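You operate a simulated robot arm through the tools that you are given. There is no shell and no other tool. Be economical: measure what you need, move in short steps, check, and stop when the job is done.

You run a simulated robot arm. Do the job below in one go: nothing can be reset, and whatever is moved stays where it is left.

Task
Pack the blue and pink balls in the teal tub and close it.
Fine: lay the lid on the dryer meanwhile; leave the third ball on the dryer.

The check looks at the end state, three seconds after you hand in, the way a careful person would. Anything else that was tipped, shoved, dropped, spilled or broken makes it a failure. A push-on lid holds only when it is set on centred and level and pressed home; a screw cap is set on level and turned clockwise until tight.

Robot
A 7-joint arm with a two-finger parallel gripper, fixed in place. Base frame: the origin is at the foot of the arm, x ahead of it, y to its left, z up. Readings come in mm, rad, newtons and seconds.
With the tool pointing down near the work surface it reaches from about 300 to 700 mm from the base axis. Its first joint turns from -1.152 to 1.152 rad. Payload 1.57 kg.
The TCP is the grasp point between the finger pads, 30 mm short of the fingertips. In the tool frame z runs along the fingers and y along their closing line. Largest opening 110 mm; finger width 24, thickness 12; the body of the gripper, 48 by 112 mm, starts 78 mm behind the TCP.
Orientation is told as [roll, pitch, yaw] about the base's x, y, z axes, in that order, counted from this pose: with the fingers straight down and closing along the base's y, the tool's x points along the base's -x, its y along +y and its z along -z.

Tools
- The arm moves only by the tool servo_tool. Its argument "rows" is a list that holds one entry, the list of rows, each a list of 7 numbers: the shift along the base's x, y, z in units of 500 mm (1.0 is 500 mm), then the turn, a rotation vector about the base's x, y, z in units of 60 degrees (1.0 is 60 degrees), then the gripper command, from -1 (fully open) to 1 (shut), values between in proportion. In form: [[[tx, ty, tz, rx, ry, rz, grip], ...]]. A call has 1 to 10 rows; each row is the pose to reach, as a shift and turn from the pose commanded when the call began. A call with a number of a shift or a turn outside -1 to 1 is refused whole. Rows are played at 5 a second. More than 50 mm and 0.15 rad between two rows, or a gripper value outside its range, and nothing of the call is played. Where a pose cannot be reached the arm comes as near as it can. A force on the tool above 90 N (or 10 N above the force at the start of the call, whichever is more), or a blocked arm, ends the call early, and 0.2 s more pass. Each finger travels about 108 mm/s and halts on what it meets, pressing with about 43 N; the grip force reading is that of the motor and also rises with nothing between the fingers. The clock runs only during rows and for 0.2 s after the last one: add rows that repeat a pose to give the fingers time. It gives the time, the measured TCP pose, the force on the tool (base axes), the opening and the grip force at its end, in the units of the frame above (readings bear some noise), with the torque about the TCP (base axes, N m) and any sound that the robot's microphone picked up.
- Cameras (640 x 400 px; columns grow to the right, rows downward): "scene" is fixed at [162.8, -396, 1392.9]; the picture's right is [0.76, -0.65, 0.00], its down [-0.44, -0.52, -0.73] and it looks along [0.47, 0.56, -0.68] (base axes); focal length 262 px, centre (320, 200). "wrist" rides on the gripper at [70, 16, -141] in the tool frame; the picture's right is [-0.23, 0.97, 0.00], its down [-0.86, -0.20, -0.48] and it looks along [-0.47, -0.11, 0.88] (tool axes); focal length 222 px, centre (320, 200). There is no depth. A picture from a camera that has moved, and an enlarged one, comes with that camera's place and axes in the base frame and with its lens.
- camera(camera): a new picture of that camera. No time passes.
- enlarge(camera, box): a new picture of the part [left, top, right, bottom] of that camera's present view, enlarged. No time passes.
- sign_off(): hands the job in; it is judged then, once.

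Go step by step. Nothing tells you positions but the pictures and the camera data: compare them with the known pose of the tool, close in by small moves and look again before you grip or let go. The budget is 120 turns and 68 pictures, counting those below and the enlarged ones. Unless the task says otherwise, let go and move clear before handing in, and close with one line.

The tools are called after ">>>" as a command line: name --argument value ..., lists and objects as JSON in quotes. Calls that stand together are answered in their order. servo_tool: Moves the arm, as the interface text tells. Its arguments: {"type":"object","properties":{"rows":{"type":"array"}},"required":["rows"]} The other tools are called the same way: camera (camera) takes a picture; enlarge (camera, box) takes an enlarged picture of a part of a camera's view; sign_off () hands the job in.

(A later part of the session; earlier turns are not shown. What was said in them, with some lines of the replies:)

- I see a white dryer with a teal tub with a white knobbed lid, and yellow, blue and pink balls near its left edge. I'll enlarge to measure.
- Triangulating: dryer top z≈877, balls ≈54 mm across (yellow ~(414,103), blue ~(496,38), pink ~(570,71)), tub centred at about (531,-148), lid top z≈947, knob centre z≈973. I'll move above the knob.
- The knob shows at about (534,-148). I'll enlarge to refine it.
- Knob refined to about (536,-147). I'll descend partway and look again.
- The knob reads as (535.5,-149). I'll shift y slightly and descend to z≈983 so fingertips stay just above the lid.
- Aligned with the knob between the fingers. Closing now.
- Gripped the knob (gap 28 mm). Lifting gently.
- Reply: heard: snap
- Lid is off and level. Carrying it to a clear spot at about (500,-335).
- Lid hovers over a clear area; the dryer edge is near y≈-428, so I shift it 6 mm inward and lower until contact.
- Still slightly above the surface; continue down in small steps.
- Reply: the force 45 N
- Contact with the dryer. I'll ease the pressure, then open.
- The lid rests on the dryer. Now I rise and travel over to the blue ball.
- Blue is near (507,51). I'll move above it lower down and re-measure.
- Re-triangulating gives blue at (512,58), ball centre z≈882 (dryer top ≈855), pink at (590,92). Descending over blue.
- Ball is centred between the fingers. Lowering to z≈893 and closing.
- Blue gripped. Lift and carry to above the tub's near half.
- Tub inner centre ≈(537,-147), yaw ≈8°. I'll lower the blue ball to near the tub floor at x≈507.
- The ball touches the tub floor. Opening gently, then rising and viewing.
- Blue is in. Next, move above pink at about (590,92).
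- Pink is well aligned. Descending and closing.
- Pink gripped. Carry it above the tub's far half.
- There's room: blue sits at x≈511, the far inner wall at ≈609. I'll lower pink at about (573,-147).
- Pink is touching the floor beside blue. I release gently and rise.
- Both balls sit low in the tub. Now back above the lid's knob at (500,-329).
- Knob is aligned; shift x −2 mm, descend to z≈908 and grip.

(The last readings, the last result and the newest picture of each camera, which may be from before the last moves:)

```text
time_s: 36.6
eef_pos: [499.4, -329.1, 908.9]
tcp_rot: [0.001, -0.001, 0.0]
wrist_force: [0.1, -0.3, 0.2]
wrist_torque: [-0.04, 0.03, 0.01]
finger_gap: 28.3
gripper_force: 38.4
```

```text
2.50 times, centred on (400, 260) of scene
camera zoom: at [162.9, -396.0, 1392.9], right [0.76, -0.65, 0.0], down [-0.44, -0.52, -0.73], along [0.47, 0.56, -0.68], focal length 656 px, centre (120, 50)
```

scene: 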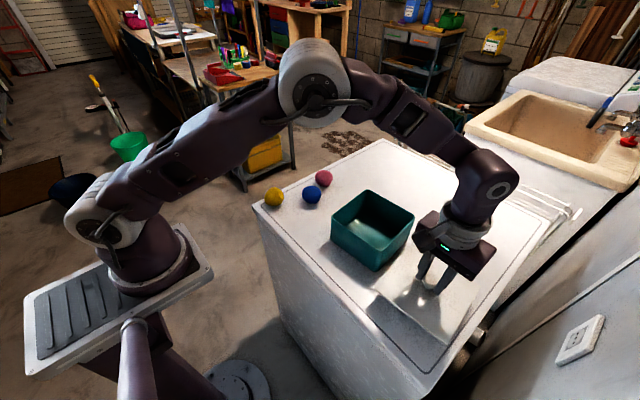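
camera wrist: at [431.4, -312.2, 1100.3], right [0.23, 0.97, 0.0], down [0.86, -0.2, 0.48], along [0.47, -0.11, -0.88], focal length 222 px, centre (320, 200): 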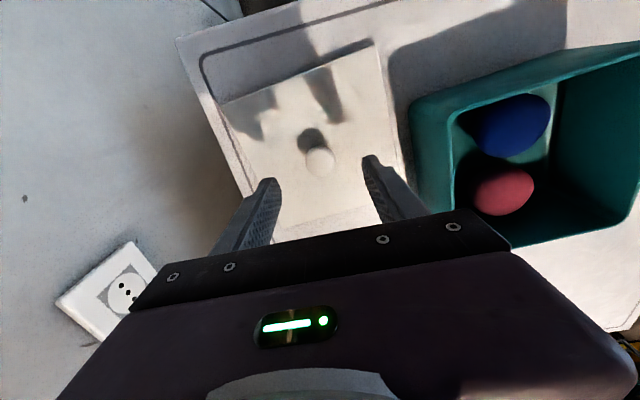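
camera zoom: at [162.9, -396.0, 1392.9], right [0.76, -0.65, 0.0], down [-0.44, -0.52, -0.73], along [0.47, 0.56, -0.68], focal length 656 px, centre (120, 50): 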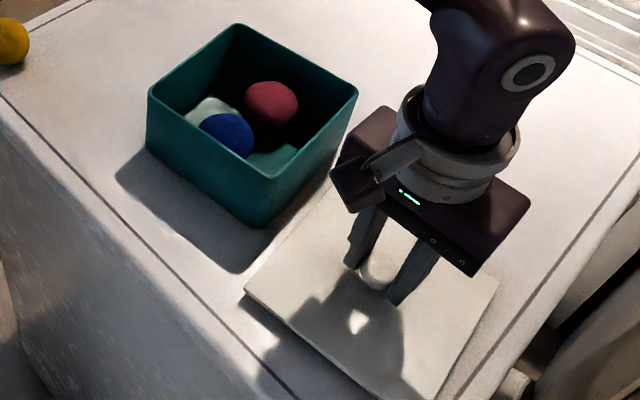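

Regripped. Lift and move back over the tub, retracing the commanded displacement (+37, +180 mm).

>>> servo_tool --rows '[[[0, 0, 0.02, 0, 0, 0, 1], [0, 0, 0.1, 0, 0, 0, 1], [0, 0, 0.18, 0, 0, 0, 1], [0, 0, 0.24, 0, 0, 0, 1], [0.018, 0.08, 0.25, 0, 0, 0, 1], [0.036, 0.16, 0.25, 0, 0, 0, 1], [0.054, 0.24, 0.25, 0, 0, 0, 1], [0.07, 0.31, 0.25, 0, 0, 0, 1], [0.074, 0.36, 0.22, 0, 0, 0, 1], [0.074, 0.36, 0.2, 0, 0, 0, 1]]]'

>>> enlarge --camera "scene" --box '[320, 150, 430, 270]'

>>> camera --camera "wrist"

```text
time_s: 38.8
eef_pos: [535.5, -146.9, 1008.2]
tcp_rot: [0.001, -0.002, 0.001]
wrist_force: [-0.4, 0.0, -0.9]
wrist_torque: [-0.01, 0.0, 0.02]
finger_gap: 28.1
gripper_force: 38.5
```

```text
3.33 times, centred on (375, 210) of scene
camera zoom: at [162.9, -396.0, 1392.9], right [0.76, -0.65, 0.0], down [-0.44, -0.52, -0.73], along [0.47, 0.56, -0.68], focal length 875 px, centre (137, 167)
```

zoom: 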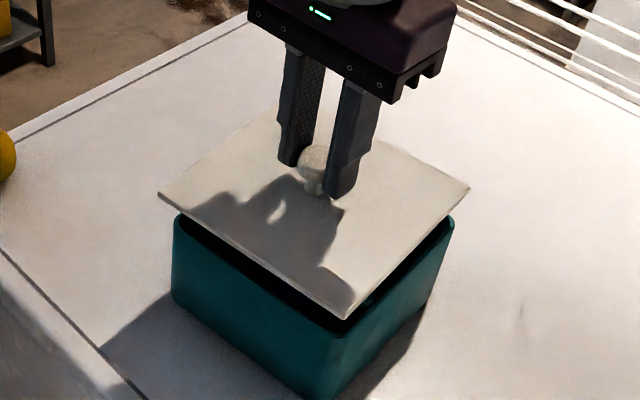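

```text
24 pictures are left
camera wrist: at [465.4, -129.7, 1150.2], right [0.23, 0.97, 0.0], down [0.85, -0.2, 0.48], along [0.47, -0.11, -0.88], focal length 222 px, centre (320, 200)
```

wrist: 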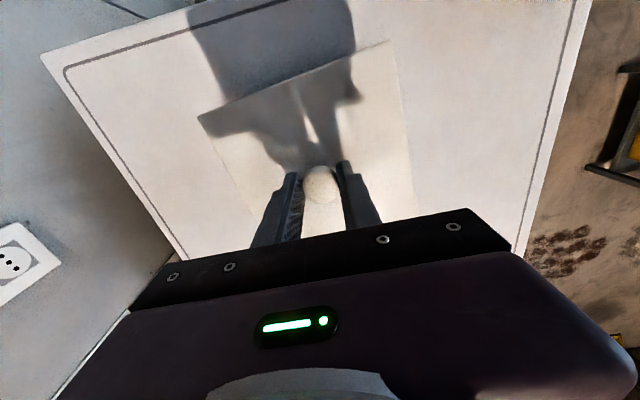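

Looks aligned. Lower to about 5 mm above the seat and check again.

>>> servo_tool --rows '[[[0, 0, -0.015, 0, 0, 0, 1], [0, 0, -0.03, 0, 0, 0, 1], [0, 0, -0.036, 0, 0, 0, 1], [0, 0, -0.036, 0, 0, 0, 1]]]'

>>> enlarge --camera "scene" --box '[320, 150, 430, 270]'

```text
time_s: 39.8
eef_pos: [535.5, -147.9, 990.5]
tcp_rot: [-0.001, 0.0, 0.002]
wrist_force: [-0.3, 0.4, 0.3]
wrist_torque: [-0.01, -0.02, 0.02]
finger_gap: 28.2
gripper_force: 38.8
```

```text
3.33 times, centred on (375, 210) of scene
camera zoom: at [162.9, -396.0, 1392.9], right [0.76, -0.65, 0.0], down [-0.44, -0.52, -0.73], along [0.47, 0.56, -0.68], focal length 875 px, centre (137, 167)
```

zoom: 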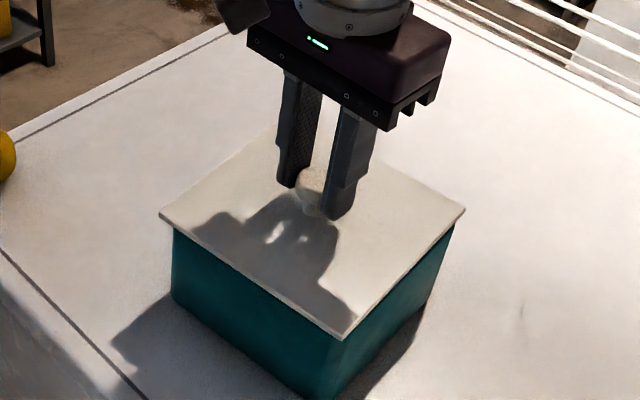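

About 7 mm above the seat with nearly even overhang. I nudge 0.6 mm and press down in small steps.

>>> servo_tool --rows '[[[0.001, -0.0014, -0.004, 0, 0, 0, 1], [0.001, -0.0014, -0.008, 0, 0, 0, 1], [0.001, -0.0014, -0.012, 0, 0, 0, 1], [0.001, -0.0014, -0.015, 0, 0, 0, 1], [0.001, -0.0014, -0.018, 0, 0, 0, 1], [0.001, -0.0014, -0.021, 0, 0, 0, 1], [0.001, -0.0014, -0.024, 0, 0, 0, 1]]]'

>>> enlarge --camera "scene" --box '[320, 150, 430, 270]'

```text
time_s: 41.4
eef_pos: [536.6, -150.0, 980.1]
tcp_rot: [-0.003, -0.007, 0.0]
wrist_force: [-0.9, -0.8, 51.7]
wrist_torque: [-0.01, -0.15, -0.02]
finger_gap: 28.3
gripper_force: 38.2
```

```text
3.33 times, centred on (375, 210) of scene
camera zoom: at [161.9, -395.8, 1393.1], right [0.76, -0.65, 0.0], down [-0.44, -0.52, -0.73], along [0.47, 0.56, -0.68], focal length 875 px, centre (137, 167)
```

zoom: 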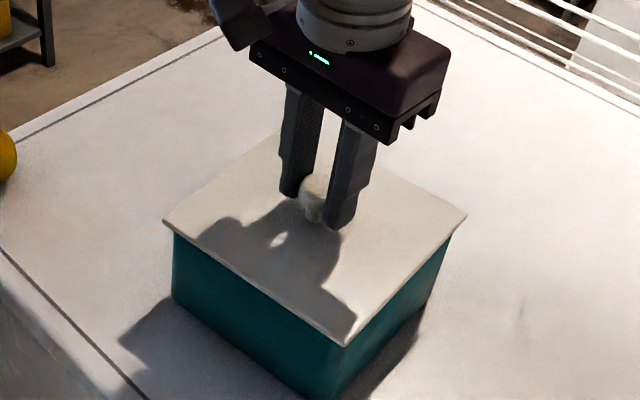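

Lid appears at its seat, with 52 N and no snap heard yet. Press a bit harder.

>>> servo_tool --rows '[[[0, 0, -0.003, 0, 0, 0, 1], [0, 0, -0.006, 0, 0, 0, 1], [0, 0, -0.009, 0, 0, 0, 1], [0, 0, -0.012, 0, 0, 0, 1]]]'

>>> enlarge --camera "scene" --box '[345, 190, 405, 255]'

```text
time_s: 42.4
eef_pos: [537.1, -149.0, 974.9]
tcp_rot: [-0.002, -0.007, 0.0]
wrist_force: [0.5, -1.9, 52.4]
wrist_torque: [-0.06, -0.21, 0.0]
finger_gap: 28.2
gripper_force: 38.8
```

```text
6.15 times, centred on (375, 222) of scene
camera zoom: at [162.0, -395.9, 1393.0], right [0.76, -0.65, 0.0], down [-0.44, -0.52, -0.73], along [0.47, 0.56, -0.68], focal length 1616 px, centre (-18, 62)
```

zoom: 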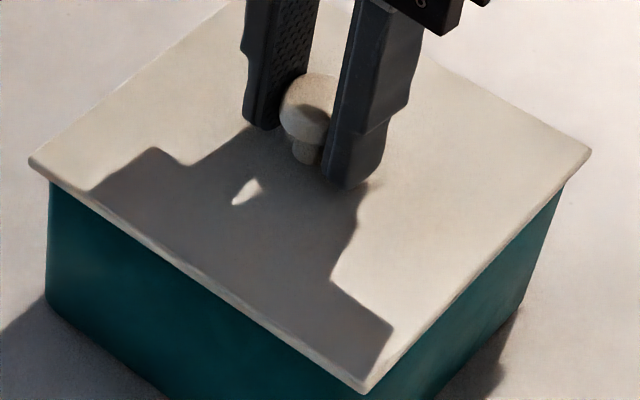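

The fingers slip on the knob at ~52 N, so I'll release, close the fingers above the knob, and press on its top.

>>> servo_tool --rows '[[[0, 0, 0.006, 0, 0, 0, 1], [0, 0, 0.01, 0, 0, 0, 0.5], [0, 0, 0.01, 0, 0, 0, 0.0], [0, 0, 0.06, 0, 0, 0, 0.0], [0, 0, 0.12, 0, 0, 0, 0.3], [0, 0, 0.14, 0, 0, 0, 0.8], [0, 0, 0.14, 0, 0, 0, 1], [0, 0, 0.14, 0, 0, 0, 1], [0, 0, 0.14, 0, 0, 0, 1]]]'

>>> enlarge --camera "scene" --box '[320, 150, 430, 270]'

>>> camera --camera "wrist"

```text
time_s: 44.4
eef_pos: [535.9, -149.4, 1044.4]
tcp_rot: [-0.002, 0.0, -0.001]
wrist_force: [0.6, 0.3, -0.8]
wrist_torque: [0.01, -0.01, 0.03]
finger_gap: 0.0
gripper_force: 21.2
```

```text
3.33 times, centred on (375, 210) of scene
camera zoom: at [162.8, -396.0, 1392.9], right [0.76, -0.65, 0.0], down [-0.44, -0.52, -0.73], along [0.47, 0.56, -0.68], focal length 875 px, centre (137, 167)
```

zoom: 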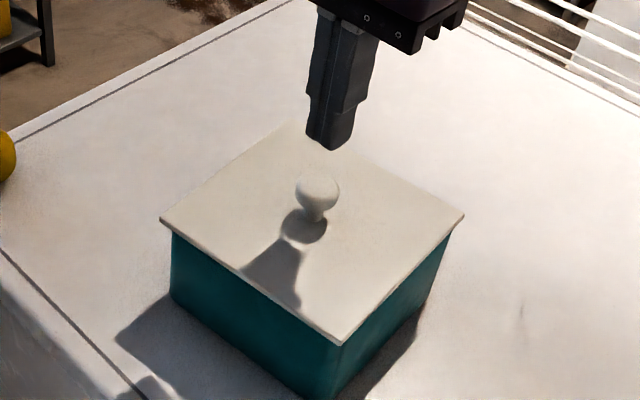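

```text
19 pictures are left
camera wrist: at [466.8, -133.0, 1184.4], right [0.23, 0.97, 0.0], down [0.86, -0.2, 0.48], along [0.47, -0.11, -0.88], focal length 222 px, centre (320, 200)
```

wrist: 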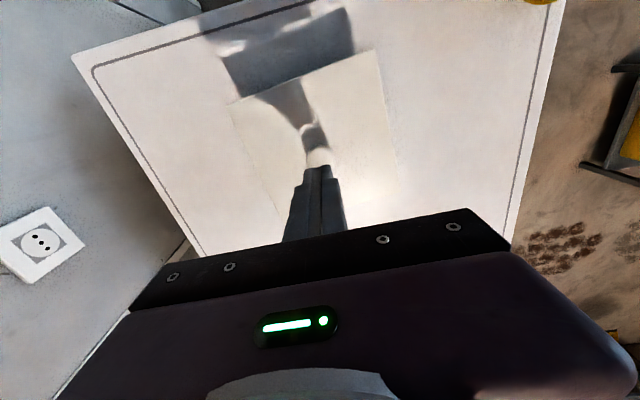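

The lid sits on the tub and the closed fingers are above the knob. Pressing down step by step.

>>> servo_tool --rows '[[[0, 0, -0.03, 0, 0, 0, 1], [0, 0, -0.042, 0, 0, 0, 1], [0, 0, -0.048, 0, 0, 0, 1], [0, 0, -0.052, 0, 0, 0, 1], [0, 0, -0.056, 0, 0, 0, 1], [0, 0, -0.06, 0, 0, 0, 1], [0, 0, -0.064, 0, 0, 0, 1], [0, 0, -0.068, 0, 0, 0, 1], [0, 0, -0.072, 0, 0, 0, 1]]]'

>>> enlarge --camera "scene" --box '[320, 150, 430, 270]'

```text
time_s: 46.4
eef_pos: [534.5, -149.1, 1006.4]
tcp_rot: [0.001, 0.001, 0.0]
wrist_force: [0.6, -0.4, 0.0]
wrist_torque: [0.02, 0.01, -0.02]
finger_gap: 0.0
gripper_force: 21.3
```

```text
3.33 times, centred on (375, 210) of scene
camera zoom: at [162.8, -396.0, 1392.9], right [0.76, -0.65, 0.0], down [-0.44, -0.52, -0.73], along [0.47, 0.56, -0.68], focal length 875 px, centre (137, 167)
```

zoom: 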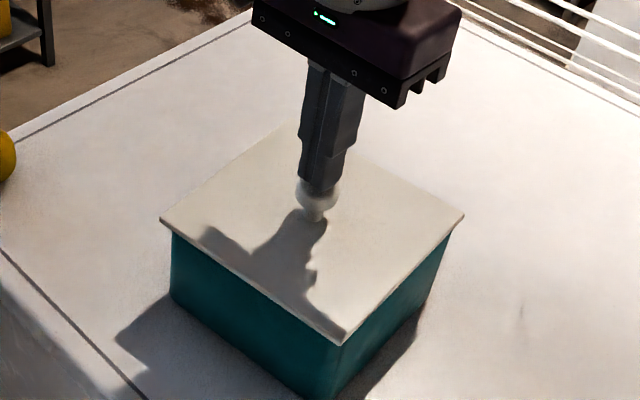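

Not yet in contact; the tip is nearly at the knob. Continue down.

>>> servo_tool --rows '[[[0, 0, -0.004, 0, 0, 0, 1], [0, 0, -0.008, 0, 0, 0, 1], [0, 0, -0.012, 0, 0, 0, 1], [0, 0, -0.016, 0, 0, 0, 1], [0, 0, -0.02, 0, 0, 0, 1], [0, 0, -0.023, 0, 0, 0, 1], [0, 0, -0.026, 0, 0, 0, 1], [0, 0, -0.029, 0, 0, 0, 1], [0, 0, -0.032, 0, 0, 0, 1]]]'

>>> enlarge --camera "scene" --box '[320, 150, 430, 270]'

```text
time_s: 47.9
eef_pos: [538.4, -149.7, 1001.6]
tcp_rot: [-0.006, -0.011, 0.002]
wrist_force: [-2.1, 0.9, 19.5]
wrist_torque: [0.03, 0.19, -0.06]
finger_gap: 0.0
gripper_force: 21.1
stopped in row 7: the force on the tool passed its limit at 94 N (the readings are from after the stop); the commanded pose is now the measured one
```

```text
3.33 times, centred on (375, 210) of scene
camera zoom: at [162.5, -395.9, 1393.0], right [0.76, -0.65, 0.0], down [-0.44, -0.52, -0.73], along [0.47, 0.56, -0.68], focal length 875 px, centre (137, 167)
```

zoom: 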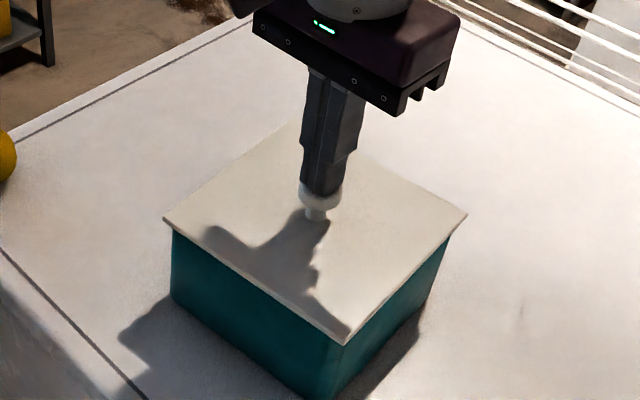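

94 N reached but no snap was reported. I'll lift off and inspect the seam.

>>> servo_tool --rows '[[[0, 0, 0.02, 0, 0, 0, 1], [0, 0, 0.08, 0, 0, 0, 1], [-0.08, 0, 0.14, 0, 0, 0, 1], [-0.16, 0, 0.2, 0, 0, 0, 1], [-0.16, 0, 0.2, 0, 0, 0, 1]]]'

>>> enlarge --camera "scene" --box '[325, 195, 420, 255]'

>>> enlarge --camera "scene" --box '[240, 140, 440, 265]'

```text
time_s: 49.1
eef_pos: [455.8, -149.3, 1098.5]
tcp_rot: [-0.001, -0.007, 0.002]
wrist_force: [-0.3, 0.1, 0.0]
wrist_torque: [-0.01, 0.0, 0.0]
finger_gap: 0.0
gripper_force: 21.3
heard: snap
```

```text
6.67 times, centred on (372, 225) of scene
camera zoom: at [162.8, -396.0, 1392.9], right [0.76, -0.65, 0.0], down [-0.44, -0.52, -0.73], along [0.47, 0.56, -0.68], focal length 1750 px, centre (-30, 33)
```

zoom: 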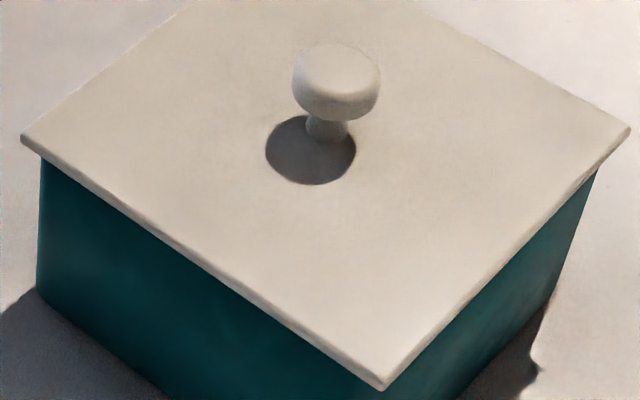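

```text
3.20 times, centred on (340, 202) of scene
camera zoom: at [162.8, -396.0, 1392.9], right [0.76, -0.65, 0.0], down [-0.44, -0.52, -0.73], along [0.47, 0.56, -0.68], focal length 840 px, centre (256, 192)
```

zoom: 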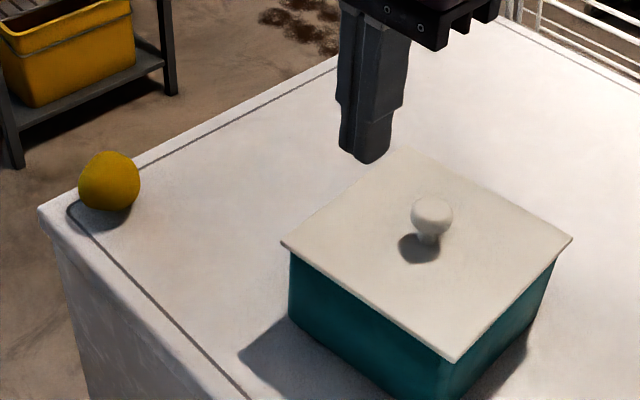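

A snap was heard around the press, and lid height/position now matches the original closed view. I'll press once more lightly to confirm it's home.

>>> servo_tool --rows '[[[0.08, 0, 0, 0, 0, 0, 1], [0.161, 0, -0.06, 0, 0, 0, 1], [0.161, 0, -0.13, 0, 0, 0, 1], [0.161, 0, -0.17, 0, 0, 0, 1], [0.161, 0, -0.184, 0, 0, 0, 1], [0.161, 0, -0.19, 0, 0, 0, 1], [0.161, 0, -0.194, 0, 0, 0, 1], [0.161, 0, -0.198, 0, 0, 0, 1], [0.161, 0, -0.202, 0, 0, 0, 1]]]'

```text
refused: row 2 steps farther than a row can; nothing moved
```

>>> servo_tool --rows '[[[0.08, 0, 0, 0, 0, 0, 1], [0.161, 0, -0.03, 0, 0, 0, 1], [0.161, 0, -0.1, 0, 0, 0, 1], [0.161, 0, -0.16, 0, 0, 0, 1], [0.161, 0, -0.18, 0, 0, 0, 1], [0.161, 0, -0.188, 0, 0, 0, 1], [0.161, 0, -0.194, 0, 0, 0, 1], [0.161, 0, -0.198, 0, 0, 0, 1], [0.161, 0, -0.202, 0, 0, 0, 1]]]'

>>> enlarge --camera "scene" --box '[320, 150, 430, 270]'

```text
time_s: 51.1
eef_pos: [537.1, -149.3, 1000.1]
tcp_rot: [-0.006, -0.013, 0.001]
wrist_force: [-8.9, 3.2, 56.1]
wrist_torque: [0.17, 0.56, -0.04]
finger_gap: 0.0
gripper_force: 21.4
```

```text
3.33 times, centred on (375, 210) of scene
camera zoom: at [161.6, -395.7, 1393.1], right [0.76, -0.65, 0.0], down [-0.44, -0.52, -0.73], along [0.47, 0.56, -0.68], focal length 875 px, centre (137, 167)
```

zoom: 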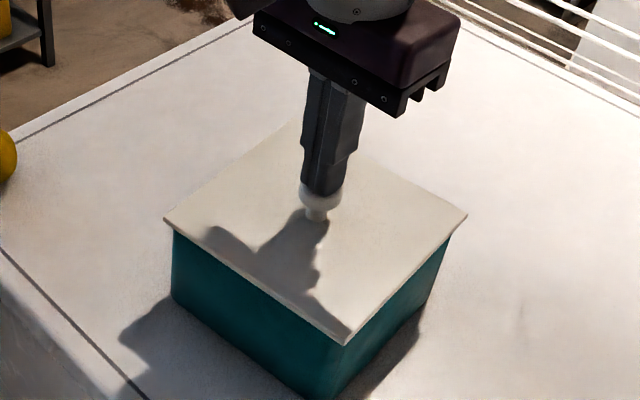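

No snap this time at 56 N. Push a bit more, hold, then lift straight off.

>>> servo_tool --rows '[[[0, 0, -0.003, 0, 0, 0, 1], [0, 0, -0.003, 0, 0, 0, 1], [0, 0, -0.003, 0, 0, 0, 1]]]'

>>> servo_tool --rows '[[[0, 0, 0.006, 0, 0, 0, 1], [0, 0, 0.014, 0, 0, 0, 1], [0, 0, 0.04, 0, 0, 0, 1], [0, 0, 0.1, 0, 0, 0, 0.5], [0, 0, 0.1, 0, 0, 0, 0.0], [0, 0, 0.1, 0, 0, 0, -0.2]]]'

>>> enlarge --camera "scene" --box '[325, 195, 420, 255]'

```text
time_s: 51.9
eef_pos: [538.4, -151.5, 1001.3]
tcp_rot: [-0.004, -0.016, 0.002]
wrist_force: [-16.1, 5.7, 83.5]
wrist_torque: [0.26, 0.93, 0.06]
finger_gap: 0.1
gripper_force: 21.8
```

```text
time_s: 53.3
eef_pos: [539.0, -148.9, 1047.2]
tcp_rot: [-0.001, -0.008, 0.003]
wrist_force: [-0.2, -0.2, -0.1]
wrist_torque: [0.02, 0.01, -0.01]
finger_gap: 65.8
gripper_force: 0.1
```

```text
6.67 times, centred on (372, 225) of scene
camera zoom: at [162.8, -396.0, 1392.9], right [0.76, -0.65, 0.0], down [-0.44, -0.52, -0.73], along [0.47, 0.56, -0.68], focal length 1750 px, centre (-30, 33)
```

zoom: 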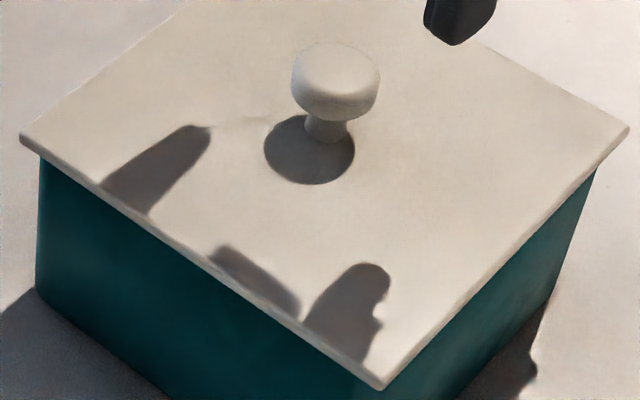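

No further movement at 83 N and the seam is even, so the lid is home. Moving clear and taking a last look.

>>> servo_tool --rows '[[[0, 0, 0.08, 0, 0, 0, -0.2], [-0.04, 0, 0.16, 0, 0, 0, -0.2], [-0.12, 0, 0.2, 0, 0, 0, -0.2], [-0.2, 0, 0.24, 0, 0, 0, -0.2], [-0.28, 0, 0.28, 0, 0, 0, -0.2]]]'

>>> enlarge --camera "scene" --box '[240, 140, 440, 265]'

>>> enlarge --camera "wrist" --box '[180, 50, 480, 238]'

```text
time_s: 54.5
eef_pos: [395.4, -149.5, 1189.3]
tcp_rot: [-0.003, -0.006, 0.002]
wrist_force: [-0.6, 0.0, 0.0]
wrist_torque: [0.02, -0.05, -0.02]
finger_gap: 66.3
gripper_force: 0.0
```

```text
3.20 times, centred on (340, 202) of scene
camera zoom: at [162.8, -396.0, 1392.9], right [0.76, -0.65, 0.0], down [-0.44, -0.52, -0.73], along [0.47, 0.56, -0.68], focal length 840 px, centre (256, 192)
```

zoom: 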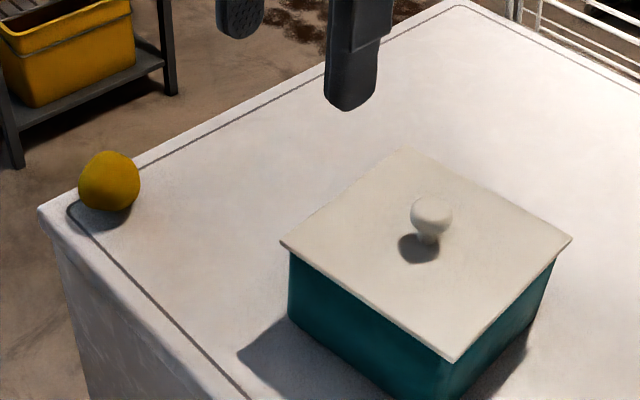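

```text
2.13 times, centred on (330, 144) of wrist
camera zoom: at [324.0, -133.6, 1329.8], right [0.23, 0.97, 0.0], down [0.85, -0.2, 0.49], along [0.47, -0.11, -0.87], focal length 473 px, centre (299, 319)
```

zoom: 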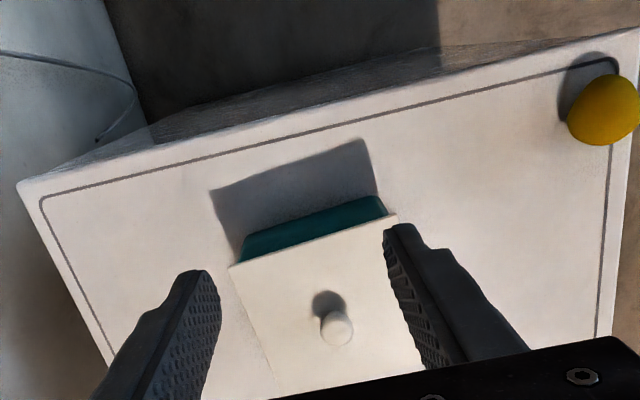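

The tub is closed with the lid level and centred, the yellow ball is where it started, and the arm is clear. Handing in.

>>> sign_off

```text
The job is handed in.
```

The blue and pink balls are in the teal tub with the lid on. I heard a snap just after the 94 N press, a second press at about 83 N moved nothing further, and I did not tug the lid to test it. The yellow ball is still in its place on the dryer.
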